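You operate a simulated robot arm through the tools that you are given. There is no shell and no other tool.

You run a simulated robot arm. Do the job below in one go: nothing can be reset, and whatever is moved stays where it is left.

TASK
Push the blue line into its port, pull-test it and charge the block.
Fine: the line's tag names the port; open the supply lever till the deck gauge shows 7 bar or more, then shut it.

It is judged by the outcome, as a careful person would: the job done as asked, and still so three seconds after it is handed in. It fails if anything else is knocked over, pushed out of place, dropped, spilled or broken.

THE ROBOT
A 7-joint arm with a three-finger gripper, fixed in place. Base frame: the origin is at the foot of the arm, x ahead of it, y to its left, z up. Lengths are in m, angles in degrees, forces in N, time in s.
Its first joint turns from -166.0 to 166.0 degrees. Payload 2.69 kg.
Tool frame: the origin (TCP) lies between the finger pads and is the grasp point; the fingertips stand 0.03 m ahead of it; z points along the fingers, y is the line along which they close. Largest opening 0.128 m; the body of the gripper starts 0.117 m behind the TCP.
Orientation is that of the tool frame in the base frame, as a unit quaternion [w, x, y, z]. With the fingers straight down and closing along the base's y, the tool's x points along the base's -x, its y along +y and its z along -z.

THE INTERFACE
- The arm moves only by the tool move_arm. Its argument "steps" is text: rows parted by semicolons, each of 7 numbers parted by spaces: the turn, a rotation vector about the tool's x, y, z in degrees, then the shift along the tool's x, y, z in m, then the gripper command, from -1 (fully open) to 1 (shut), values between in proportion. In form: wx wy wz tx ty tz jaw; .... A call has 1 to 20 rows; each row is the pose to reach, as a shift and turn from the pose commanded when the call began, along the tool's axes at that moment. A row lasts 0.2 s, in which the tool goes at most 0.05 m and 8.6 degrees; a call with a longer step from one row to the next is refused whole, and so is a gripper value outside its range. A pose out of reach is approached as far as the arm can. The call stops where the force on the tool passes 60 N (or 10 N more than at its start, if that is more) or the arm is blocked; 0.2 s more then pass. Each finger halts on what it meets, pressing with about 36 N; the grip force reading is that of the motor and also rises with nothing between the fingers. The clock runs only during rows and for 0.2 s after the last one: add rows that repeat a pose to give the fingers time. It gives the time, the measured TCP pose, the force on the tool (base axes), the opening and the grip force at its end, in the units of the frame above (readings bear some noise), with the torque about the TCP (base axes, N m) and any sound that the robot's microphone picked up, and new pictures: "show" is both (left out), scene, wrist or none.
- Cameras (640 x 400 px; columns grow to the right, rows downward): "scene" is fixed at [0.0516, -0.4884, 1.6443]; the picture's right is [0.82, -0.57, 0.00], its down [-0.21, -0.31, -0.93] and it looks along [0.53, 0.76, -0.38] (base axes); focal length 339 px, centre (320, 200). "wrist" rides on the gripper at [0.058, 0.054, -0.131] in the tool frame; the picture's right is [-0.68, 0.74, 0.00], its down [-0.62, -0.57, -0.55] and it looks along [-0.40, -0.37, 0.84] (tool axes); focal length 234 px, centre (320, 200). There is no depth. A picture from a camera that has moved, and an enlarged one, comes with that camera's place and axes in the base frame and with its lens. The place of the scene camera against the robot may be out by one fixed shift of up to 0.018 m in any direction.
- raise_lower(by): slides the trunk up (or, below 0, down) by that many m; the arm rides with it, the base frame stays. It gives what a move gives, with no picture.
- close_up(camera, box): a new picture of the part [left, top, right, bottom] of that camera's present view, enlarged. The clock stands still meanwhile.
- close_job(): hands the job in; it is judged then, once.

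Places have to be worked out from the pictures, the camera data and where the tool is seen. Open the gripper and draw the arm clear of the work before you hand the job in, unless the task says otherwise.

The tools are called after "Emit:" as a command line: name --argument value ..., lists and objects as JSON in quotes. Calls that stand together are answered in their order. move_arm: Moves the arm, as the interface text tells. Its arguments: {"type":"object","properties":{"steps":{"type":"string"},"show":{"type":"string","enum":["both","scene","wrist","none"]}},"required":["steps"]} The other tools are called the same way: raise_lower (by) slides the trunk up or down; close_up (camera, box) takes an enlarged picture of a part of a camera's view; close_job () hands the job in.

At the start:

```text
time_s: 0.0
ee_pos: [0.5661, 0.3808, 1.4714]
tool_rot: [0.001, 0.0, 1.0, 0.0]
ft_force: [-1.0, -0.4, 0.6]
moment: [-0.03, -0.03, -0.01]
finger_gap: 0.1281
grip_force: 0.0
trunk travel left (down, up): [-0.275, 0.075]
```

scene: 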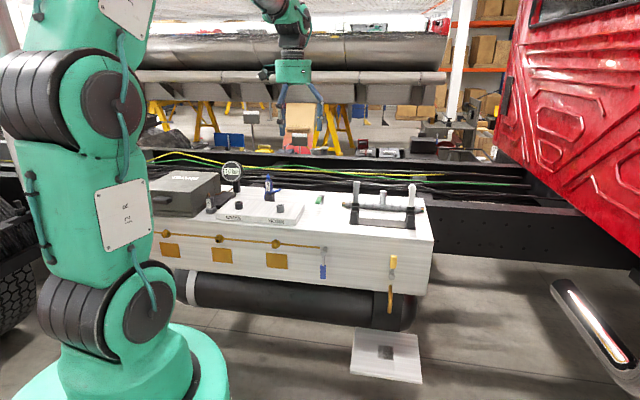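
wrist: 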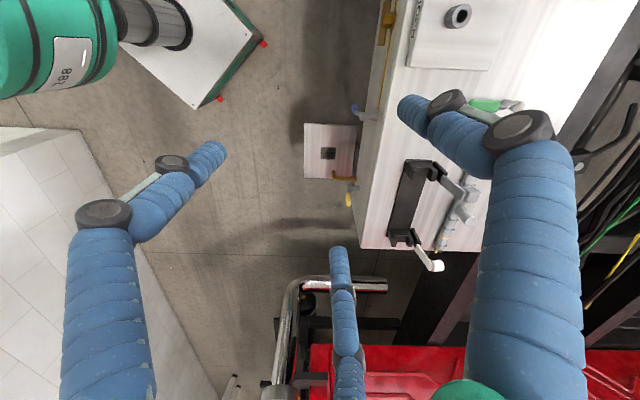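

I start by looking closely at the scene: the block, the lines, the tags, the lever and the gauge.

Emit:
close_up --camera "scene" --box '[140, 150, 300, 250]'

Emit:
close_up --camera "scene" --box '[280, 160, 440, 260]'

Emit:
close_up --camera "scene" --box '[140, 220, 300, 320]'

Emit:
close_up --camera "scene" --box '[280, 230, 440, 330]'

Emit:
close_up --camera "wrist" --box '[280, 0, 600, 200]'

Emit:
close_up --camera "wrist" --box '[280, 120, 520, 280]'

```text
4.00 times, centred on (220, 200) of scene
camera zoom: at [0.0516, -0.4884, 1.6443], right [0.82, -0.57, 0.0], down [-0.21, -0.31, -0.93], along [0.53, 0.76, -0.38], focal length 1356 px, centre (720, 200)
```

zoom: 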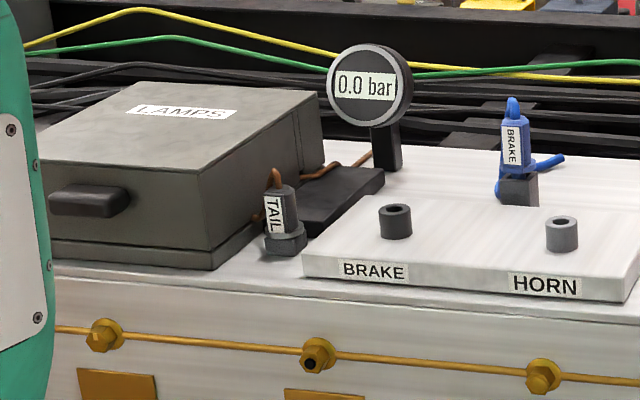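

```text
4.00 times, centred on (360, 210) of scene
camera zoom: at [0.0516, -0.4884, 1.6443], right [0.82, -0.57, 0.0], down [-0.21, -0.31, -0.93], along [0.53, 0.76, -0.38], focal length 1356 px, centre (160, 160)
```

zoom: 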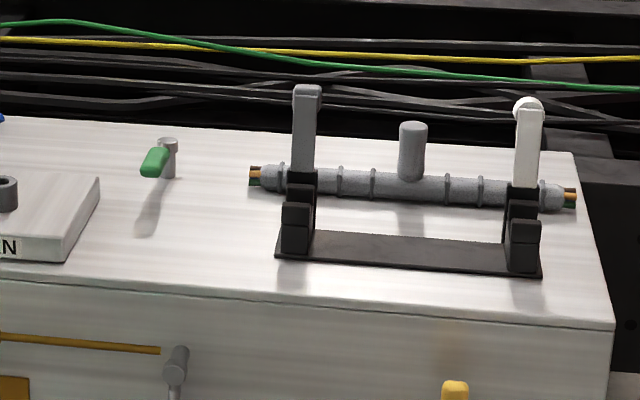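

```text
4.00 times, centred on (220, 270) of scene
camera zoom: at [0.0516, -0.4884, 1.6443], right [0.82, -0.57, 0.0], down [-0.21, -0.31, -0.93], along [0.53, 0.76, -0.38], focal length 1356 px, centre (720, -80)
```

zoom: 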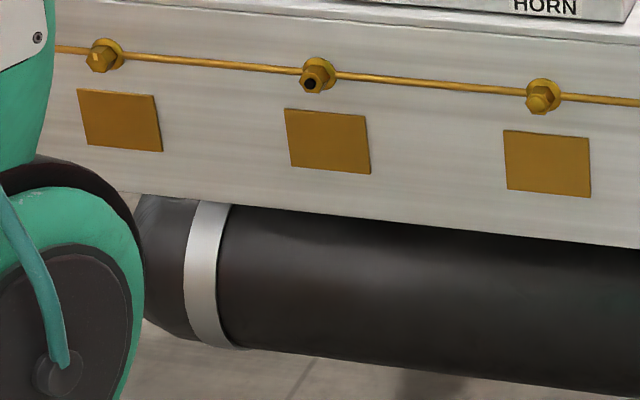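

```text
4.00 times, centred on (360, 280) of scene
camera zoom: at [0.0516, -0.4884, 1.6443], right [0.82, -0.57, 0.0], down [-0.21, -0.31, -0.93], along [0.53, 0.76, -0.38], focal length 1356 px, centre (160, -120)
```

zoom: 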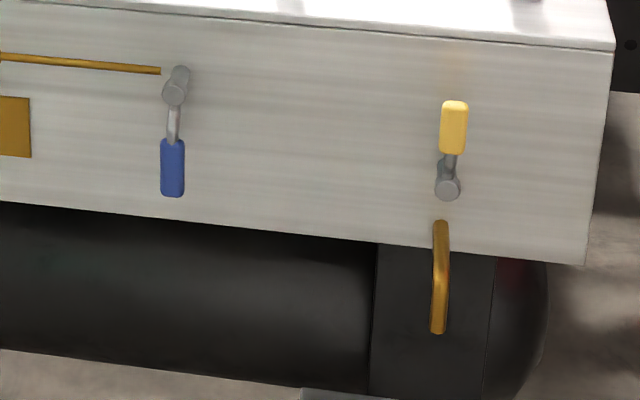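

```text
2.00 times, centred on (440, 100) of wrist
camera zoom: at [0.5073, 0.4322, 1.6032], right [0.68, 0.74, 0.0], down [0.62, -0.57, 0.55], along [0.4, -0.37, -0.84], focal length 468 px, centre (80, 400)
```

zoom: 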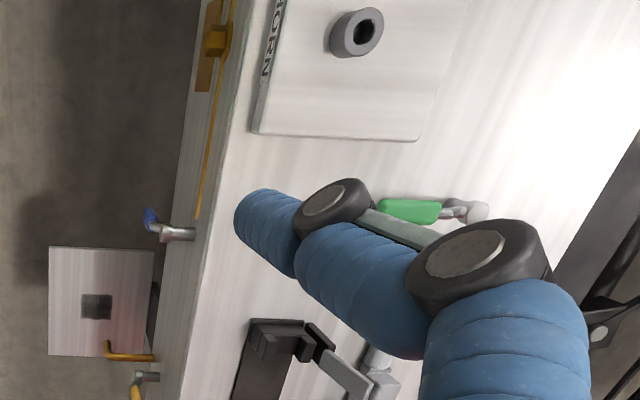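

```text
2.50 times, centred on (400, 200) of wrist
camera zoom: at [0.5073, 0.4322, 1.6032], right [0.68, 0.74, 0.0], down [0.62, -0.57, 0.55], along [0.4, -0.37, -0.84], focal length 585 px, centre (120, 200)
```

zoom: 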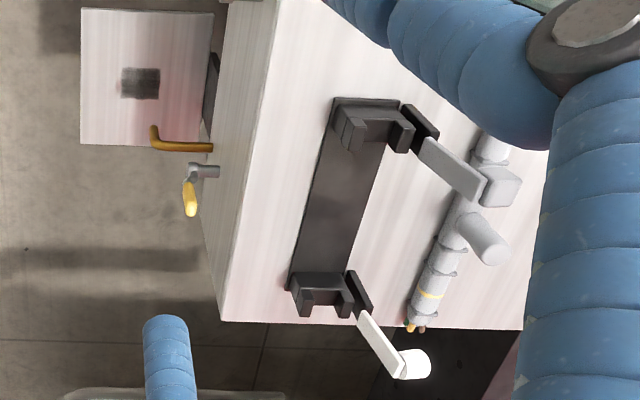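

The blue plug's tag reads BRAKE, and the deck block has BRAKE and HORN ports, with an upright gauge at 0.0 bar. Three levers are visible: green on the deck, blue and yellow on the front face. I turn the wrist camera towards the block for a better look, staying well above everything.

Emit:
move_arm --steps "0 0 -7.5 0.019 0.023 0 -1; 0 0 -15 0.038 0.046 0 -1; 0 0 -22.5 0.058 0.07 0 -1; 0 0 -30 0.077 0.093 0 -1; 0 0 -37.5 0.096 0.116 0 -1; 0 0 -45 0.116 0.14 0 -1; 0 0 -45 0.116 0.14 0 -1" --show "both"

```text
time_s: 1.6
ee_pos: [0.4481, 0.5201, 1.472]
tool_rot: [0.0, -0.384, 0.923, 0.0]
ft_force: [0.0, 0.8, 0.2]
moment: [-0.04, -0.02, -0.02]
finger_gap: 0.1278
grip_force: 0.2
trunk travel left (down, up): [-0.275, 0.075]
camera wrist: at [0.3694, 0.5162, 1.6036], right [-0.04, 1.0, 0.0], down [0.84, 0.04, 0.55], along [0.55, 0.02, -0.84], focal length 234 px, centre (320, 200)
```

scene: 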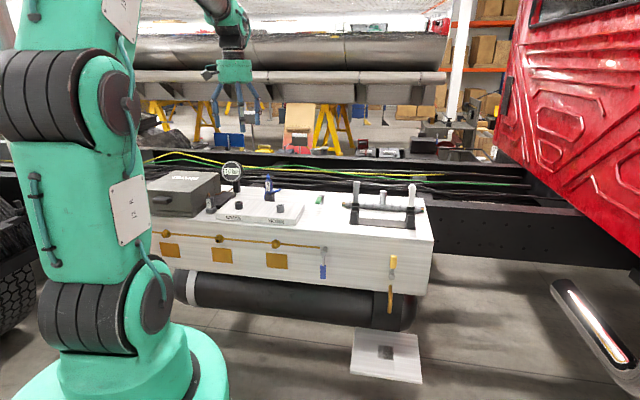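
wrist: 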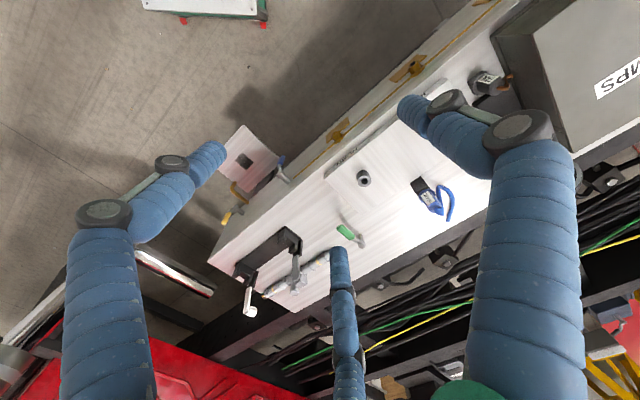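

The wrist camera now sees the block, the plug and the green lever. I enlarge these parts.

Emit:
close_up --camera "wrist" --box '[380, 140, 500, 215]'

Emit:
close_up --camera "wrist" --box '[200, 110, 400, 235]'

Emit:
close_up --camera "scene" --box '[200, 155, 296, 215]'

Emit:
close_up --camera "scene" --box '[300, 180, 396, 240]'

Emit:
close_up --camera "scene" --box '[300, 235, 420, 310]'

```text
5.33 times, centred on (440, 178) of wrist
camera zoom: at [0.3694, 0.5162, 1.6036], right [-0.04, 1.0, 0.0], down [0.84, 0.04, 0.55], along [0.55, 0.02, -0.84], focal length 1249 px, centre (-320, 320)
```

zoom: 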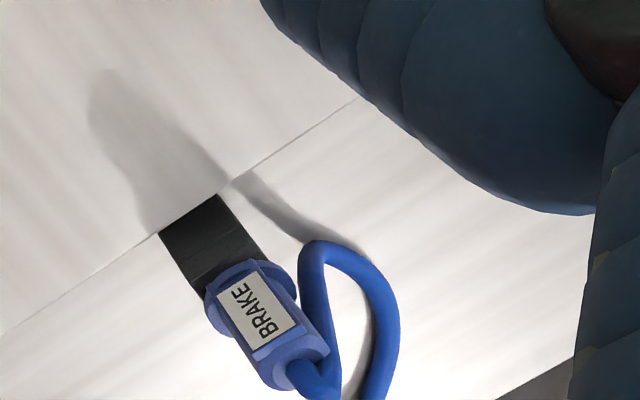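

```text
3.20 times, centred on (300, 172) of wrist
camera zoom: at [0.3694, 0.5162, 1.6036], right [-0.04, 1.0, 0.0], down [0.84, 0.04, 0.55], along [0.55, 0.02, -0.84], focal length 749 px, centre (384, 288)
```

zoom: 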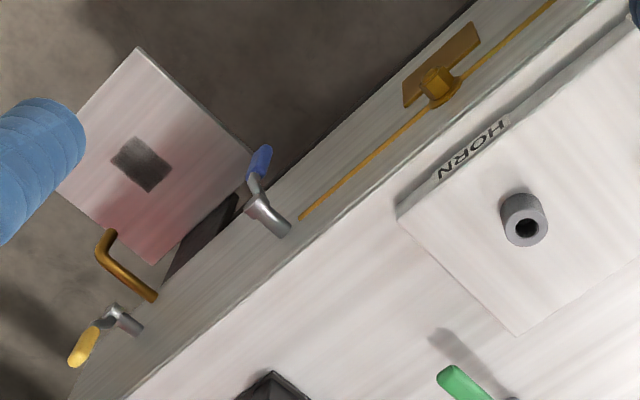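

```text
6.67 times, centred on (248, 185) of scene
camera zoom: at [0.0516, -0.4884, 1.6443], right [0.82, -0.57, 0.0], down [-0.21, -0.31, -0.93], along [0.53, 0.76, -0.38], focal length 2260 px, centre (800, 300)
```

zoom: 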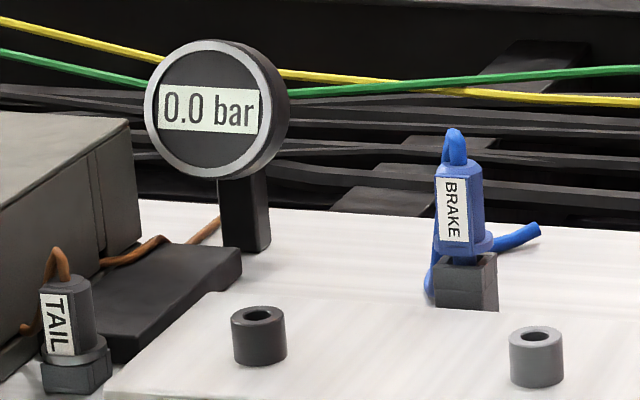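

```text
6.67 times, centred on (348, 210) of scene
camera zoom: at [0.0516, -0.4884, 1.6443], right [0.82, -0.57, 0.0], down [-0.21, -0.31, -0.93], along [0.53, 0.76, -0.38], focal length 2260 px, centre (133, 133)
```

zoom: 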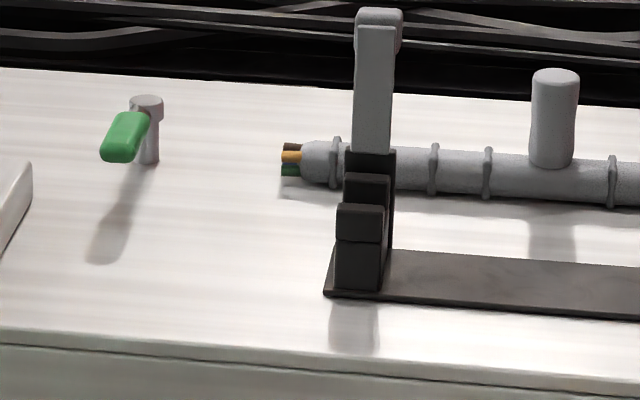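

```text
5.33 times, centred on (360, 272) of scene
camera zoom: at [0.0516, -0.4884, 1.6443], right [0.82, -0.57, 0.0], down [-0.21, -0.31, -0.93], along [0.53, 0.76, -0.38], focal length 1808 px, centre (107, -187)
```

zoom: 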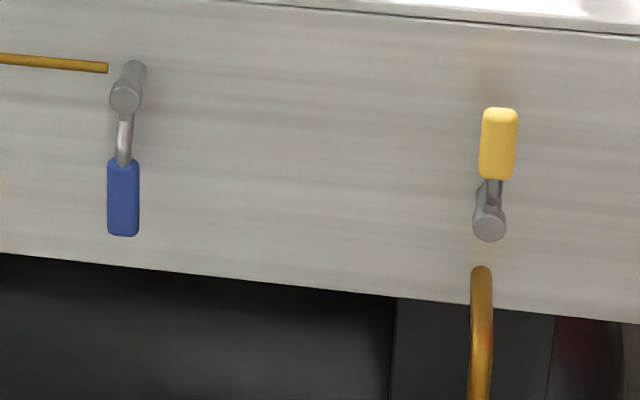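

The picture shows the BRAKE plug standing in a small holder behind the block. I enlarge the green lever, the gold rail and the yellow spout for labels, before choosing the supply lever.

Emit:
close_up --camera "wrist" --box '[320, 210, 384, 250]'

Emit:
close_up --camera "wrist" --box '[205, 145, 301, 205]'

Emit:
close_up --camera "scene" --box '[150, 225, 246, 285]'

Emit:
close_up --camera "scene" --box '[240, 230, 336, 290]'

```text
10.00 times, centred on (352, 230) of wrist
camera zoom: at [0.3694, 0.5162, 1.6036], right [-0.04, 1.0, 0.0], down [0.84, 0.04, 0.55], along [0.55, 0.02, -0.84], focal length 2342 px, centre (0, -100)
```

zoom: 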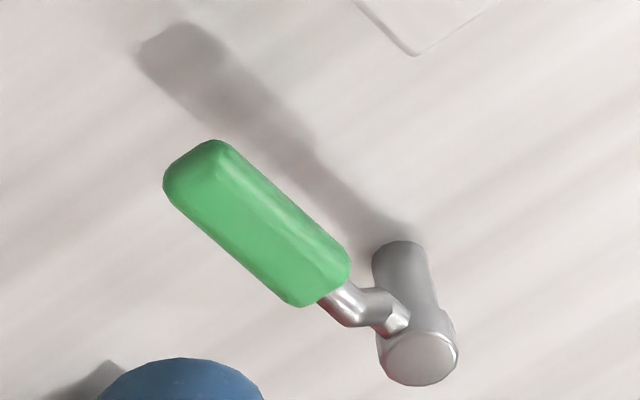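

```text
6.67 times, centred on (253, 175) of wrist
camera zoom: at [0.3694, 0.5162, 1.6036], right [-0.04, 1.0, 0.0], down [0.84, 0.04, 0.55], along [0.55, 0.02, -0.84], focal length 1561 px, centre (767, 367)
```

zoom: 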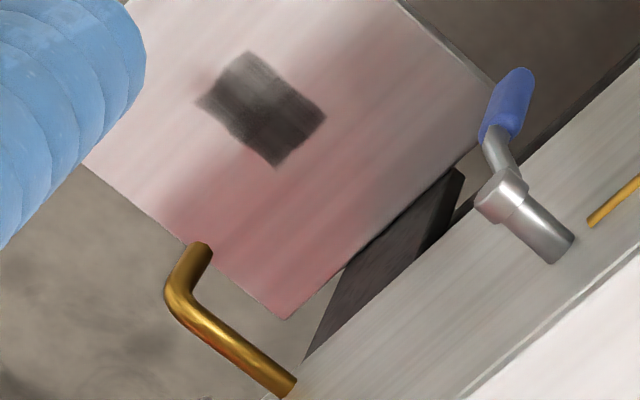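

```text
6.67 times, centred on (198, 255) of scene
camera zoom: at [0.0516, -0.4884, 1.6443], right [0.82, -0.57, 0.0], down [-0.21, -0.31, -0.93], along [0.53, 0.76, -0.38], focal length 2260 px, centre (1133, -167)
```

zoom: 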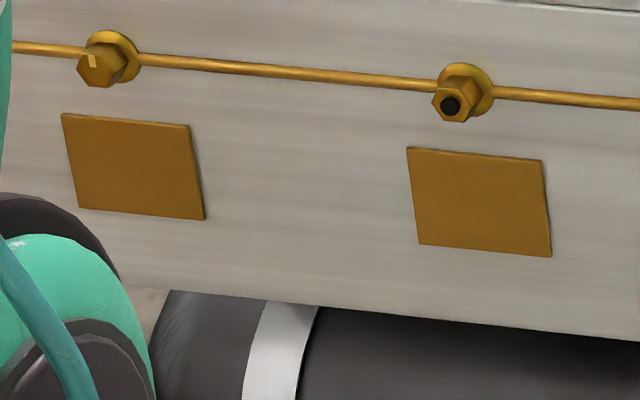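

```text
6.67 times, centred on (288, 260) of scene
camera zoom: at [0.0516, -0.4884, 1.6443], right [0.82, -0.57, 0.0], down [-0.21, -0.31, -0.93], along [0.53, 0.76, -0.38], focal length 2260 px, centre (533, -200)
```

zoom: 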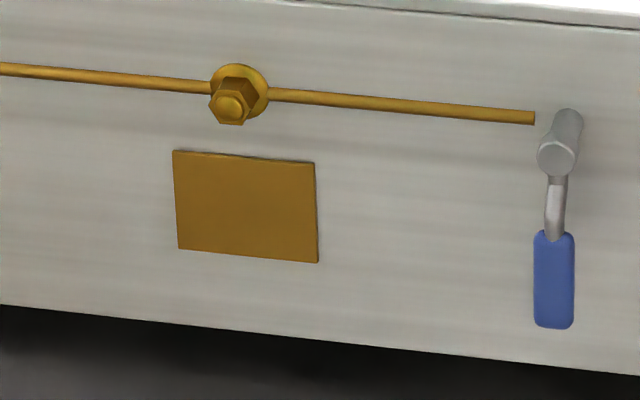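

No labels are seen on the levers yet. I draw the arm back and turn the camera to face the deck's front, so I can see the rail's ends and the levers properly.

Emit:
move_arm --steps "0 0 -5.25 0.0325 -0.006 0.0215 -1; 0 0 -10.5 0.065 -0.0125 0.043 -1; 0 0 -15.75 0.0975 -0.019 0.0645 -1; 0 0 -21 0.13 -0.025 0.086 -1; 0 0 -26.25 0.1625 -0.031 0.1075 -1; 0 0 -31.5 0.195 -0.0375 0.129 -1; 0 0 -36.75 0.2275 -0.044 0.1505 -1; 0 0 -42 0.26 -0.05 0.172 -1; 0 0 -42 0.26 -0.05 0.172 -1" --show "both"

```text
time_s: 3.6
ee_pos: [0.2997, 0.3005, 1.3007]
tool_rot: [0.001, -0.689, 0.725, 0.0]
ft_force: [0.7, -0.2, -0.2]
moment: [0.0, -0.02, 0.0]
finger_gap: 0.1279
grip_force: 0.1
trunk travel left (down, up): [-0.275, 0.075]
camera wrist: at [0.2432, 0.2431, 1.4322], right [-0.7, 0.71, 0.0], down [0.6, 0.59, 0.55], along [0.39, 0.38, -0.84], focal length 234 px, centre (320, 200)
```

scene: 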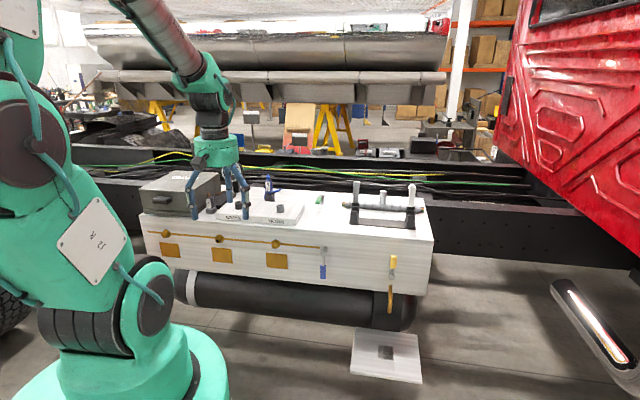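
wrist: 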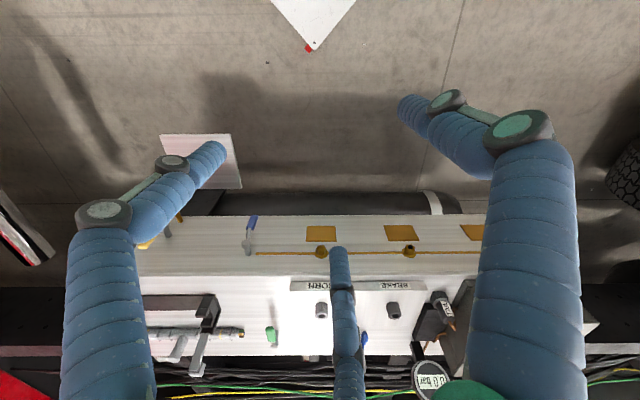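

From here the whole deck is visible (image upside down). I enlarge the rail's left end, the levers and the deck.

Emit:
close_up --camera "wrist" --box '[130, 200, 290, 300]'

Emit:
close_up --camera "wrist" --box '[250, 270, 410, 370]'

Emit:
close_up --camera "wrist" --box '[350, 210, 510, 310]'

Emit:
close_up --camera "wrist" --box '[350, 290, 510, 390]'

Emit:
close_up --camera "scene" --box '[130, 180, 226, 240]'

```text
4.00 times, centred on (210, 250) of wrist
camera zoom: at [0.2432, 0.2431, 1.4322], right [-0.7, 0.71, 0.0], down [0.6, 0.59, 0.55], along [0.39, 0.38, -0.84], focal length 937 px, centre (760, 0)
```

zoom: 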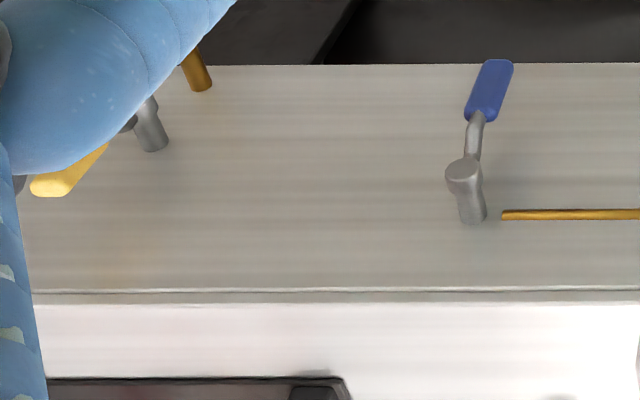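

```text
4.00 times, centred on (330, 320) of wrist
camera zoom: at [0.2432, 0.2431, 1.4322], right [-0.7, 0.71, 0.0], down [0.6, 0.59, 0.55], along [0.39, 0.38, -0.84], focal length 937 px, centre (280, -280)
```

zoom: 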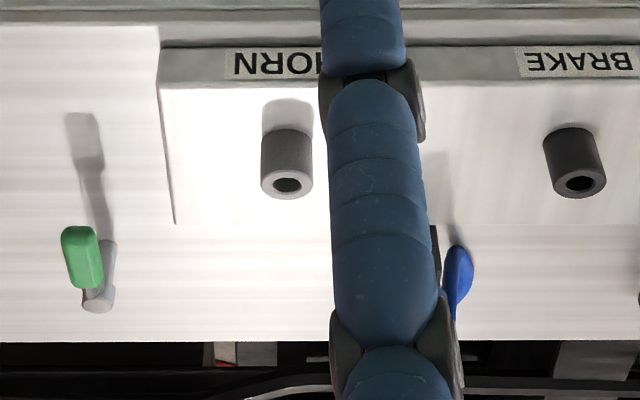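

```text
4.00 times, centred on (430, 260) of wrist
camera zoom: at [0.2432, 0.2431, 1.4322], right [-0.7, 0.71, 0.0], down [0.6, 0.59, 0.55], along [0.39, 0.38, -0.84], focal length 937 px, centre (-120, -40)
```

zoom: 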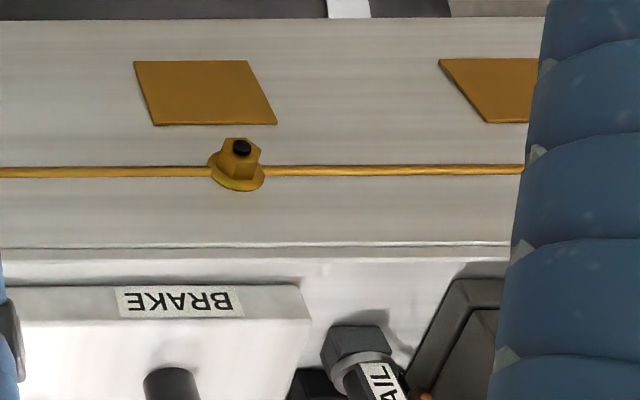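

```text
4.00 times, centred on (430, 340) of wrist
camera zoom: at [0.2432, 0.2431, 1.4322], right [-0.7, 0.71, 0.0], down [0.6, 0.59, 0.55], along [0.39, 0.38, -0.84], focal length 937 px, centre (-120, -360)
```

zoom: 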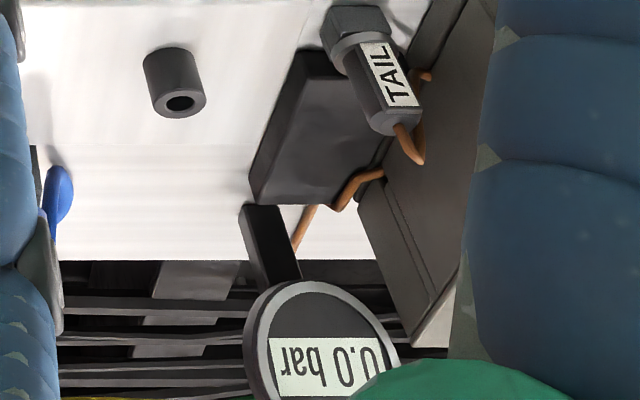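

```text
6.67 times, centred on (178, 210) of scene
camera zoom: at [0.0516, -0.4884, 1.6443], right [0.82, -0.57, 0.0], down [-0.21, -0.31, -0.93], along [0.53, 0.76, -0.38], focal length 2260 px, centre (1267, 133)
```

zoom: 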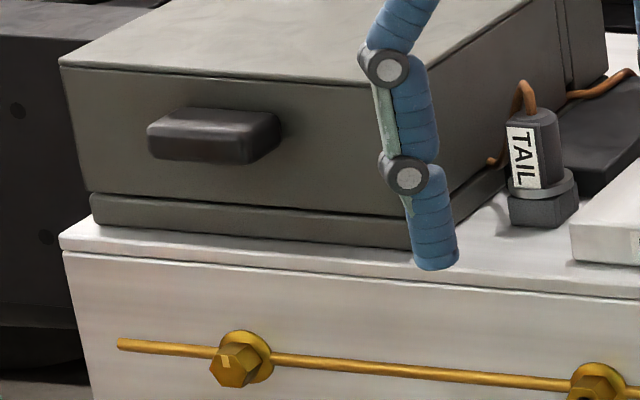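

The rail ends at the blue lever, the yellow one sits over a drain spout, and the green one stands on the deck beside the port block, so green looks like the block's supply. Now I go closer to the plug, with the fingers still well above the deck.

Emit:
move_arm --steps "0 0 4.2 -0.033 -0.023 -0.012 -1; 0 0 8.4 -0.066 -0.047 -0.024 -1; 0 0 12.6 -0.1 -0.07 -0.036 -1; 0 0 16.8 -0.133 -0.093 -0.048 -1; 0 0 21 -0.166 -0.117 -0.06 -1; 0 0 25.2 -0.199 -0.14 -0.072 -1; 0 0 29.4 -0.233 -0.163 -0.084 -1; 0 0 33.6 -0.266 -0.187 -0.096 -1; 0 0 37.8 -0.299 -0.21 -0.108 -1; 0 0 42 -0.332 -0.233 -0.12 -1; 0 0 42 -0.332 -0.233 -0.12 -1" --show "none"

```text
time_s: 6.0
ee_pos: [0.5511, 0.6188, 1.4205]
tool_rot: [0.0, -0.383, 0.924, 0.001]
ft_force: [-0.7, 0.1, -0.4]
moment: [-0.01, -0.01, -0.01]
finger_gap: 0.128
grip_force: 0.0
trunk travel left (down, up): [-0.275, 0.075]
```

Now I tilt the tool 30° outward (towards the back of the deck) and go to about 0.2 m short of the plug along the approach line.

Emit:
move_arm --steps "0 -7.5 0 -0.028 0.012 0.026 -1; 0 -15 0 -0.056 0.024 0.052 -1; 0 -22.5 0 -0.083 0.036 0.078 -1; 0 -30 0 -0.111 0.047 0.105 -1; 0 -30 0 -0.111 0.047 0.105 -1" --show "both"

```text
time_s: 7.2
ee_pos: [0.5962, 0.7327, 1.3162]
tool_rot: [0.24, -0.37, 0.892, 0.1]
ft_force: [-0.4, 0.1, -0.3]
moment: [-0.01, 0.01, 0.0]
finger_gap: 0.128
grip_force: 0.0
trunk travel left (down, up): [-0.275, 0.075]
camera wrist: at [0.4766, 0.6867, 1.4008], right [-0.11, 0.93, 0.34], down [0.58, -0.22, 0.78], along [0.81, 0.28, -0.52], focal length 234 px, centre (320, 200)
```

scene: 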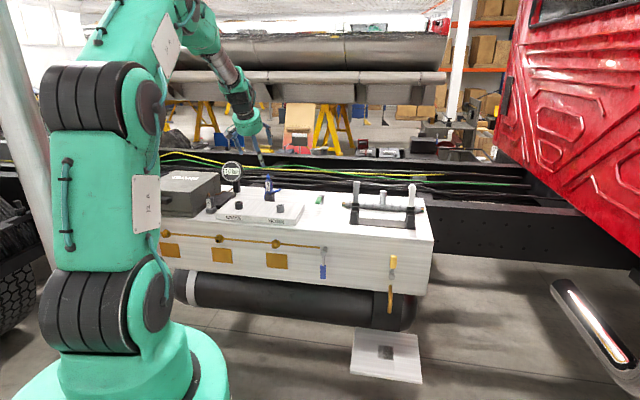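
wrist: 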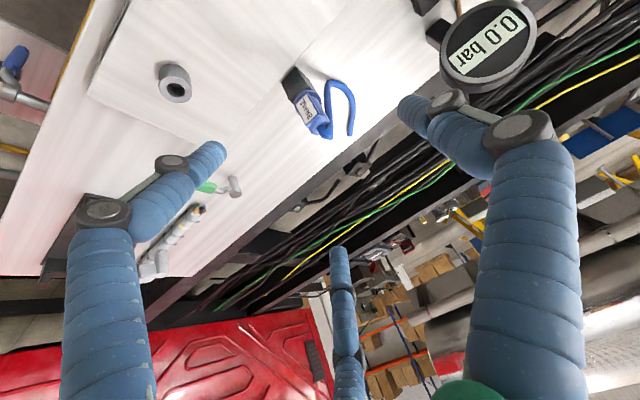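

Emit:
close_up --camera "wrist" --box '[260, 50, 380, 125]'

Emit:
close_up --camera "wrist" --box '[90, 20, 250, 120]'

Emit:
close_up --camera "scene" --box '[216, 155, 312, 215]'

```text
5.33 times, centred on (320, 88) of wrist
camera zoom: at [0.4766, 0.6867, 1.4008], right [-0.11, 0.93, 0.34], down [0.58, -0.22, 0.78], along [0.81, 0.28, -0.52], focal length 1249 px, centre (320, 800)
```

zoom: 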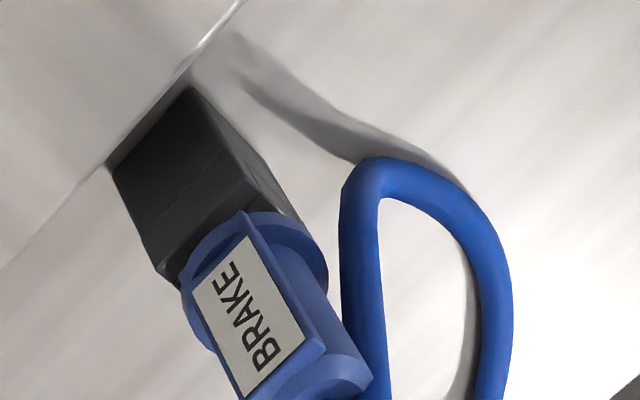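

```text
4.00 times, centred on (170, 70) of wrist
camera zoom: at [0.4766, 0.6867, 1.4008], right [-0.11, 0.93, 0.34], down [0.58, -0.22, 0.78], along [0.81, 0.28, -0.52], focal length 937 px, centre (920, 720)
```

zoom: 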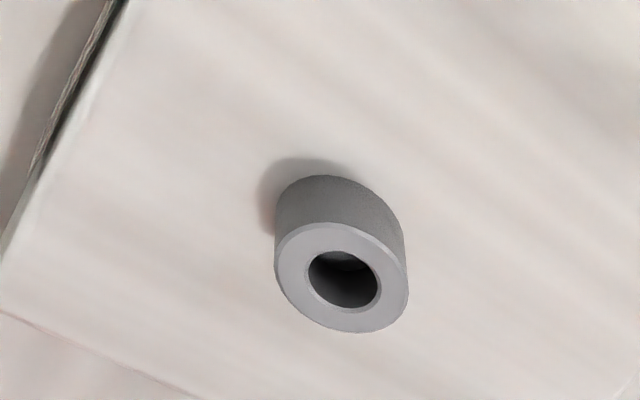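

```text
6.67 times, centred on (264, 185) of scene
camera zoom: at [0.0516, -0.4884, 1.6443], right [0.82, -0.57, 0.0], down [-0.21, -0.31, -0.93], along [0.53, 0.76, -0.38], focal length 2260 px, centre (693, 300)
```

zoom: 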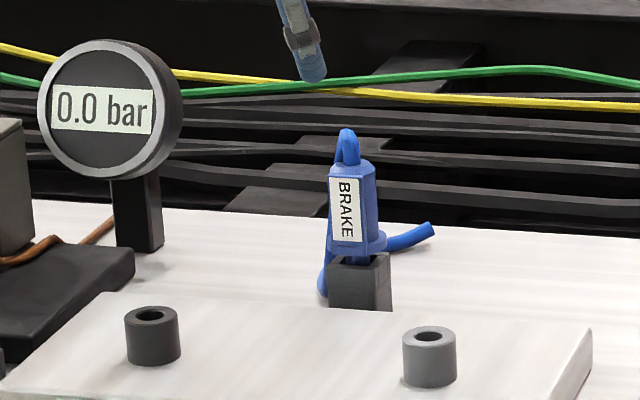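

Emit:
close_up --camera "wrist" --box '[270, 65, 366, 145]'

Emit:
close_up --camera "scene" --box '[252, 170, 292, 205]'

```text
5.00 times, centred on (318, 105) of wrist
camera zoom: at [0.4766, 0.6867, 1.4008], right [-0.11, 0.93, 0.34], down [0.58, -0.22, 0.78], along [0.81, 0.28, -0.52], focal length 1171 px, centre (330, 675)
```

zoom: 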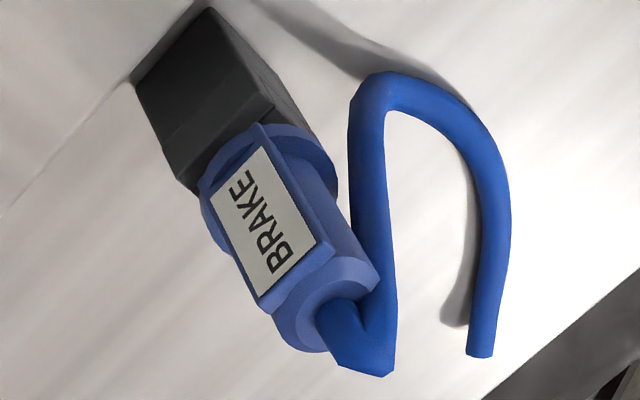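

```text
11.43 times, centred on (272, 188) of scene
camera zoom: at [0.0516, -0.4884, 1.6443], right [0.82, -0.57, 0.0], down [-0.21, -0.31, -0.93], along [0.53, 0.76, -0.38], focal length 3874 px, centre (869, 343)
```

zoom: 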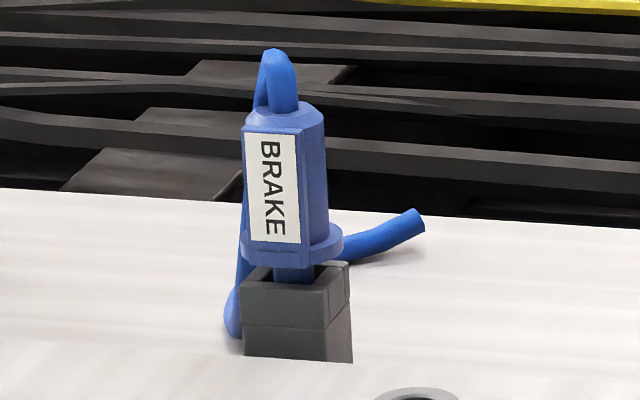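

The plug axis comes out at about (0.663, 0.794), flange at z≈1.113, top at z≈1.169; the hose runs down on its +y side. Before approaching I close the jaws part way here in free air to see how the fingers move.

Emit:
move_arm --steps "0 0 0 0 0 0 0.3; 0 0 0 0 0 0 0.3; 0 0 0 0 0 0 0.3" --show "both"

Emit:
close_up --camera "scene" --box '[210, 100, 306, 180]'

```text
time_s: 8.0
ee_pos: [0.596, 0.7319, 1.3168]
tool_rot: [0.24, -0.37, 0.892, 0.099]
ft_force: [-0.4, 0.4, 0.0]
moment: [0.0, 0.03, -0.02]
finger_gap: 0.0449
grip_force: 0.1
trunk travel left (down, up): [-0.275, 0.075]
camera wrist: at [0.4763, 0.6863, 1.4011], right [-0.11, 0.94, 0.34], down [0.58, -0.22, 0.78], along [0.81, 0.28, -0.52], focal length 234 px, centre (320, 200)
```

scene: 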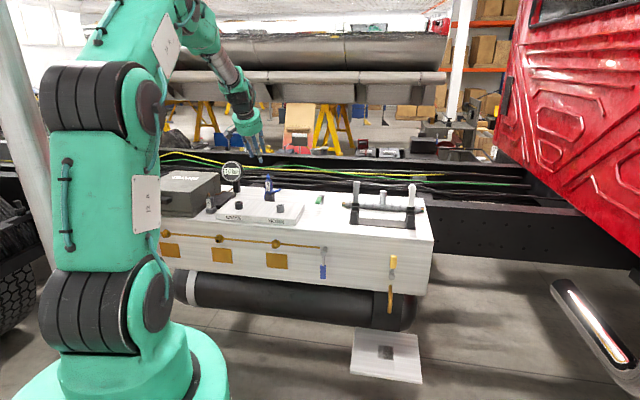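
wrist: 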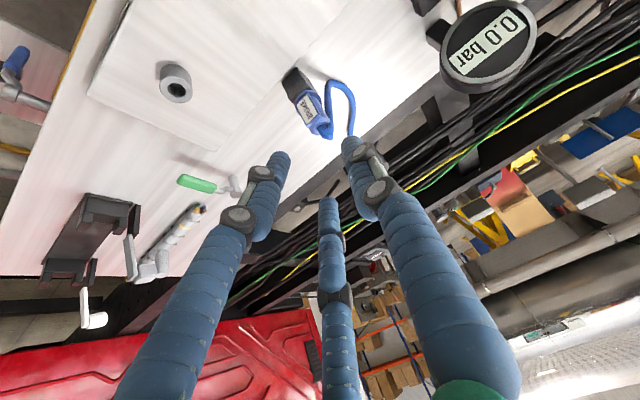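

```text
5.00 times, centred on (258, 140) of scene
camera zoom: at [0.0516, -0.4884, 1.6443], right [0.82, -0.57, 0.0], down [-0.21, -0.31, -0.93], along [0.53, 0.76, -0.38], focal length 1695 px, centre (630, 500)
```

zoom: 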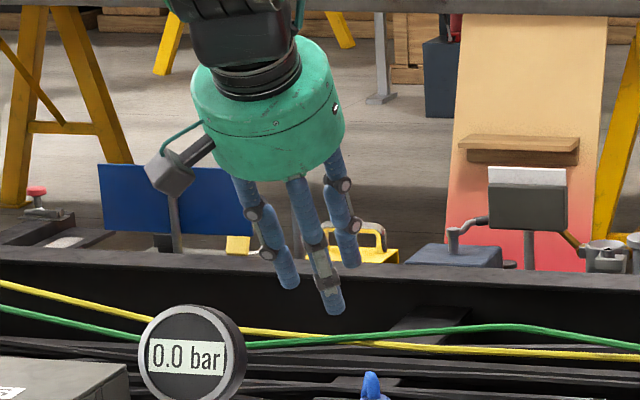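

The hand's three visible fingers close concentrically. I'll set the closing line at about azimuth 160°, clear of the tag (facing −n) and the hose, with a 20° tilt. First the re-orientation, staying above the plug.

Emit:
move_arm --steps "0 5 0 0 0 0 0.1; 0 10 0 0 0 0 0.1; 0 10 0 0 0 0 0.1" --show "none"

Emit:
move_arm --steps "-2.14 0 -5.9 -0.008 -0.006 0 0.1; -4.28 0 -11.8 -0.016 -0.013 0.01 0.1; -6.4 0 -17.6 -0.025 -0.019 0.02 0.1; -8.55 0 -23.5 -0.033 -0.026 0.03 0.1; -8.55 0 -23.5 -0.033 -0.026 0.04 0.1; -8.55 0 -23.5 -0.033 -0.026 0.04 0.1" --show "both"

```text
time_s: 8.8
ee_pos: [0.5961, 0.7328, 1.3157]
tool_rot: [0.161, -0.377, 0.909, 0.068]
ft_force: [0.4, 0.3, -0.5]
moment: [0.03, 0.03, -0.02]
finger_gap: 0.0577
grip_force: 0.0
trunk travel left (down, up): [-0.275, 0.075]
```

```text
time_s: 10.2
ee_pos: [0.6453, 0.7455, 1.2899]
tool_rot: [0.141, -0.565, 0.806, 0.101]
ft_force: [-0.4, -0.1, 0.1]
moment: [-0.02, 0.0, 0.02]
finger_gap: 0.0575
grip_force: 0.0
trunk travel left (down, up): [-0.275, 0.075]
camera wrist: at [0.5608, 0.6679, 1.3928], right [-0.48, 0.85, 0.23], down [0.66, 0.17, 0.73], along [0.58, 0.5, -0.65], focal length 234 px, centre (320, 200)
```

scene: 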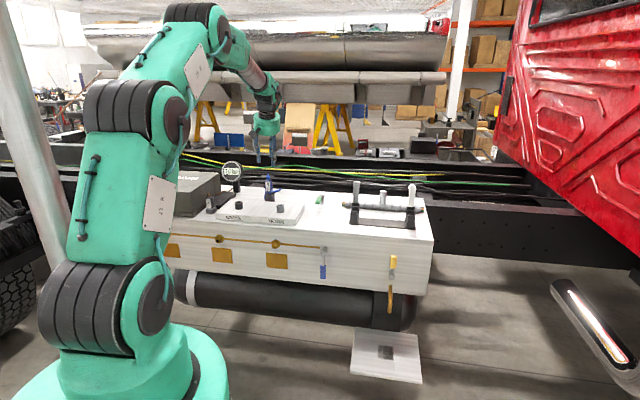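
wrist: 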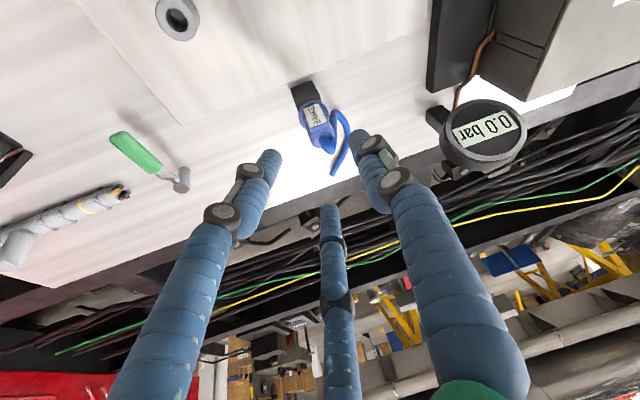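

Emit:
close_up --camera "wrist" --box '[270, 70, 366, 180]'

Emit:
close_up --camera "scene" --box '[236, 130, 300, 210]'

```text
3.64 times, centred on (318, 125) of wrist
camera zoom: at [0.5608, 0.6679, 1.3928], right [-0.48, 0.85, 0.23], down [0.66, 0.17, 0.73], along [0.58, 0.5, -0.65], focal length 852 px, centre (327, 473)
```

zoom: 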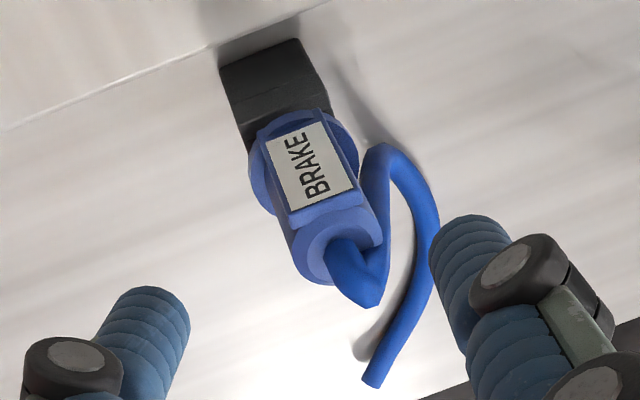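

```text
5.00 times, centred on (268, 170) of scene
camera zoom: at [0.0516, -0.4884, 1.6443], right [0.82, -0.57, 0.0], down [-0.21, -0.31, -0.93], along [0.53, 0.76, -0.38], focal length 1695 px, centre (580, 350)
```

zoom: 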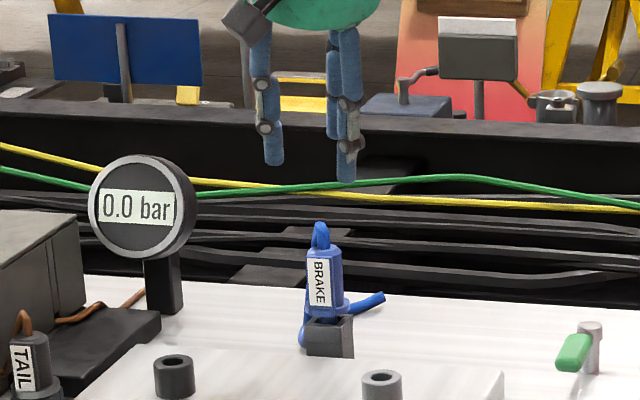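

The predicted plug position matches this new view within about 2 mm. I advance 0.11 m along the approach line and look before going around the plug.

Emit:
move_arm --steps "0 0 0 0 0 0.03 0.1; 0 0 0 0 0 0.06 0.1; 0 0 0 0 0 0.085 0.1; 0 0 0 0 0 0.1 0.1; 0 0 0 0 0 0.11 0.1; 0 0 0 0 0 0.11 0.1" --show "both"

Emit:
close_up --camera "scene" --box '[236, 150, 300, 210]'

Emit:
close_up --camera "wrist" --box '[240, 90, 400, 220]'

```text
time_s: 11.6
ee_pos: [0.6594, 0.7801, 1.1854]
tool_rot: [0.142, -0.565, 0.806, 0.1]
ft_force: [-0.4, -0.2, 0.1]
moment: [-0.01, 0.01, 0.01]
finger_gap: 0.0578
grip_force: 0.0
trunk travel left (down, up): [-0.275, 0.075]
camera wrist: at [0.574, 0.7048, 1.288], right [-0.47, 0.85, 0.23], down [0.67, 0.17, 0.73], along [0.58, 0.5, -0.65], focal length 234 px, centre (320, 200)
```

scene: 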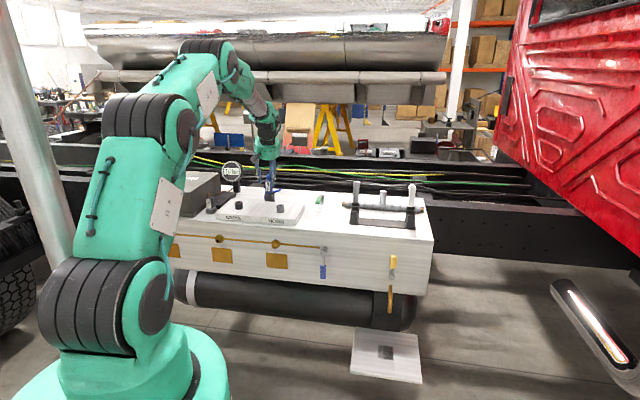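
wrist: 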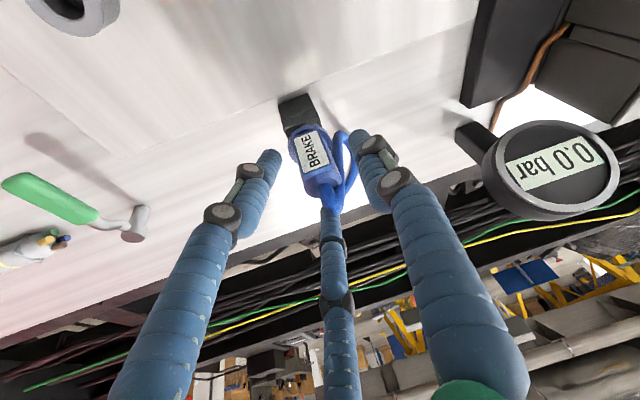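

```text
6.67 times, centred on (268, 180) of scene
camera zoom: at [0.0516, -0.4884, 1.6443], right [0.82, -0.57, 0.0], down [-0.21, -0.31, -0.93], along [0.53, 0.76, -0.38], focal length 2260 px, centre (667, 333)
```

zoom: 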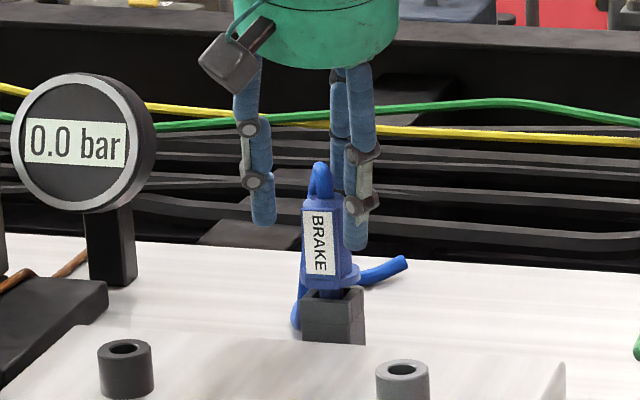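

```text
3.08 times, centred on (320, 155) of wrist
camera zoom: at [0.574, 0.7048, 1.288], right [-0.47, 0.85, 0.23], down [0.67, 0.17, 0.73], along [0.58, 0.5, -0.65], focal length 720 px, centre (320, 338)
```

zoom: 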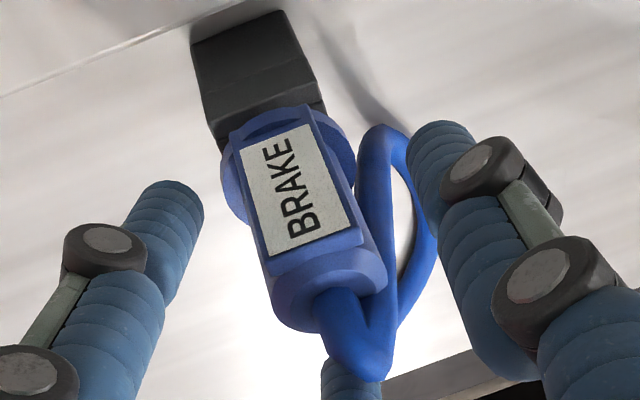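

The plug is centred between the fingers, with the hose just behind the right-hand finger. I advance the last 35 mm slowly so the tips stay just above the flange.

Emit:
move_arm --steps "0 0 0 0 0 0.01 0.1; 0 0 0 0 0 0.02 0.1; 0 0 0 0 0 0.028 0.1; 0 0 0 0 0 0.035 0.1; 0 0 0 0 0 0.035 0.1" --show "both"

Emit:
close_up --camera "scene" --box '[236, 150, 300, 210]'

Emit:
close_up --camera "wrist" --box '[240, 90, 400, 220]'

```text
time_s: 12.8
ee_pos: [0.6627, 0.7919, 1.1544]
tool_rot: [0.142, -0.565, 0.807, 0.1]
ft_force: [-0.5, 0.0, 0.4]
moment: [0.0, 0.01, -0.01]
finger_gap: 0.0575
grip_force: 0.1
trunk travel left (down, up): [-0.275, 0.075]
camera wrist: at [0.579, 0.7155, 1.2564], right [-0.47, 0.85, 0.23], down [0.67, 0.17, 0.73], along [0.58, 0.5, -0.65], focal length 234 px, centre (320, 200)
```

scene: 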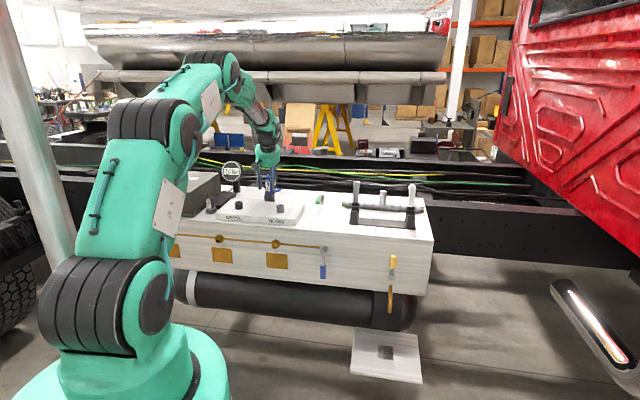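
wrist: 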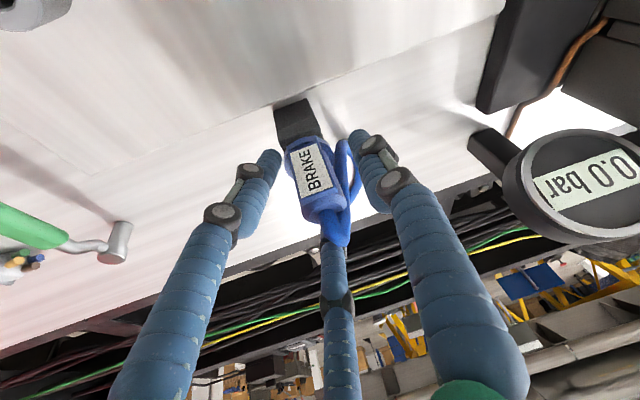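

```text
6.67 times, centred on (268, 180) of scene
camera zoom: at [0.0516, -0.4884, 1.6443], right [0.82, -0.57, 0.0], down [-0.21, -0.31, -0.93], along [0.53, 0.76, -0.38], focal length 2260 px, centre (667, 333)
```

zoom: 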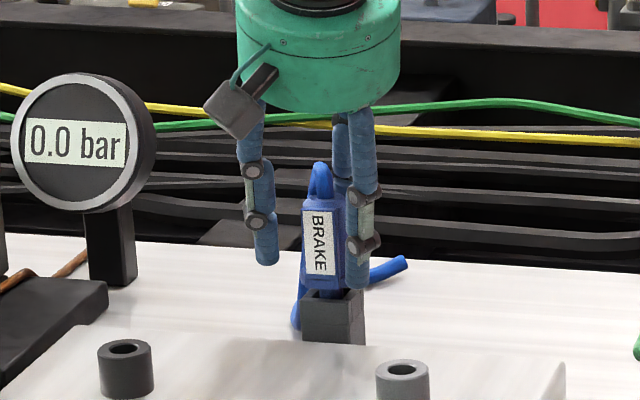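

```text
3.08 times, centred on (320, 155) of wrist
camera zoom: at [0.579, 0.7155, 1.2564], right [-0.47, 0.85, 0.23], down [0.67, 0.17, 0.73], along [0.58, 0.5, -0.65], focal length 720 px, centre (320, 338)
```

zoom: 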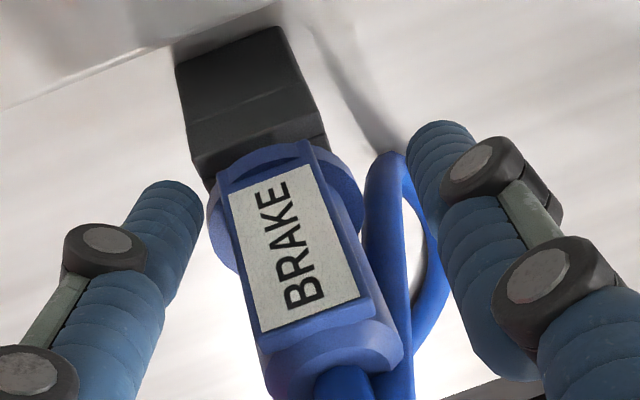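

The TCP sits on the plug's axis within about 2 mm and the tips are just above the flange. I close the jaws.

Emit:
move_arm --steps "0 0 0 0 0 0 0.3; 0 0 0 0 0 0 0.45; 0 0 0 0 0 0 0.6; 0 0 0 0 0 0 0.8; 0 0 0 0 0 0 1; 0 0 0 0 0 0 1; 0 0 0 0 0 0 1" --show "both"

Emit:
close_up --camera "scene" --box '[236, 150, 300, 210]'

Emit:
close_up --camera "wrist" --box '[240, 90, 400, 220]'

```text
time_s: 14.4
ee_pos: [0.6628, 0.7921, 1.1527]
tool_rot: [0.142, -0.565, 0.807, 0.1]
ft_force: [0.3, -1.1, -0.8]
moment: [-0.08, -0.03, -0.04]
finger_gap: 0.0334
grip_force: 35.3
trunk travel left (down, up): [-0.275, 0.075]
camera wrist: at [0.5789, 0.7152, 1.2562], right [-0.47, 0.85, 0.23], down [0.67, 0.17, 0.73], along [0.58, 0.5, -0.65], focal length 234 px, centre (320, 200)
```

scene: 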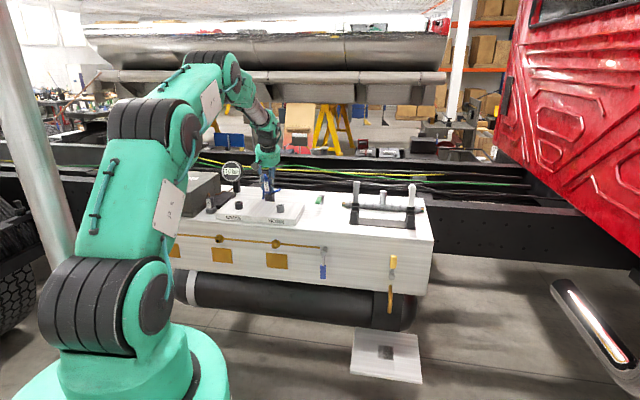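
wrist: 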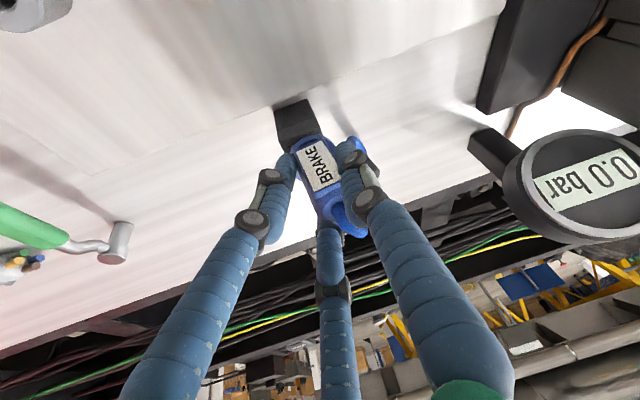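

```text
6.67 times, centred on (268, 180) of scene
camera zoom: at [0.0516, -0.4884, 1.6443], right [0.82, -0.57, 0.0], down [-0.21, -0.31, -0.93], along [0.53, 0.76, -0.38], focal length 2260 px, centre (667, 333)
```

zoom: 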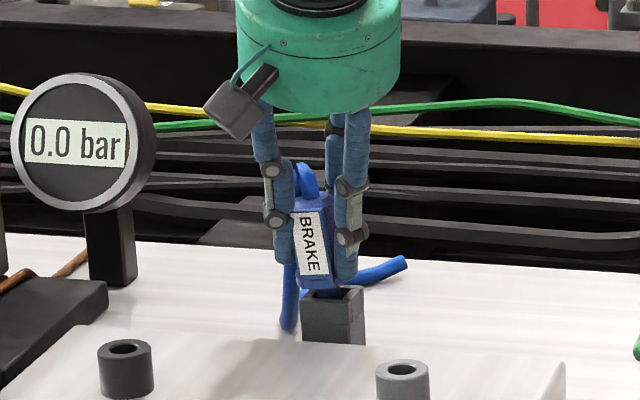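

```text
3.08 times, centred on (320, 155) of wrist
camera zoom: at [0.5789, 0.7152, 1.2562], right [-0.47, 0.85, 0.23], down [0.67, 0.17, 0.73], along [0.58, 0.5, -0.65], focal length 720 px, centre (320, 338)
```

zoom: 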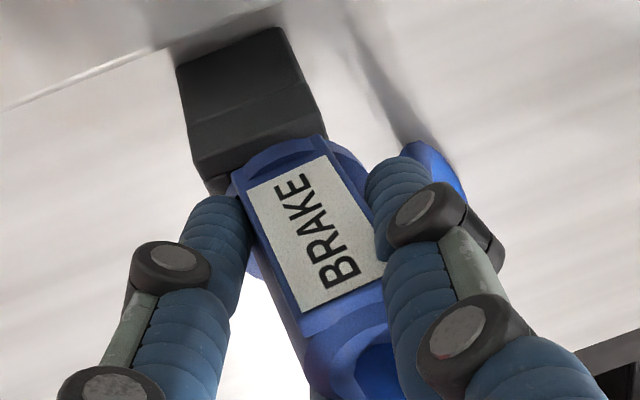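

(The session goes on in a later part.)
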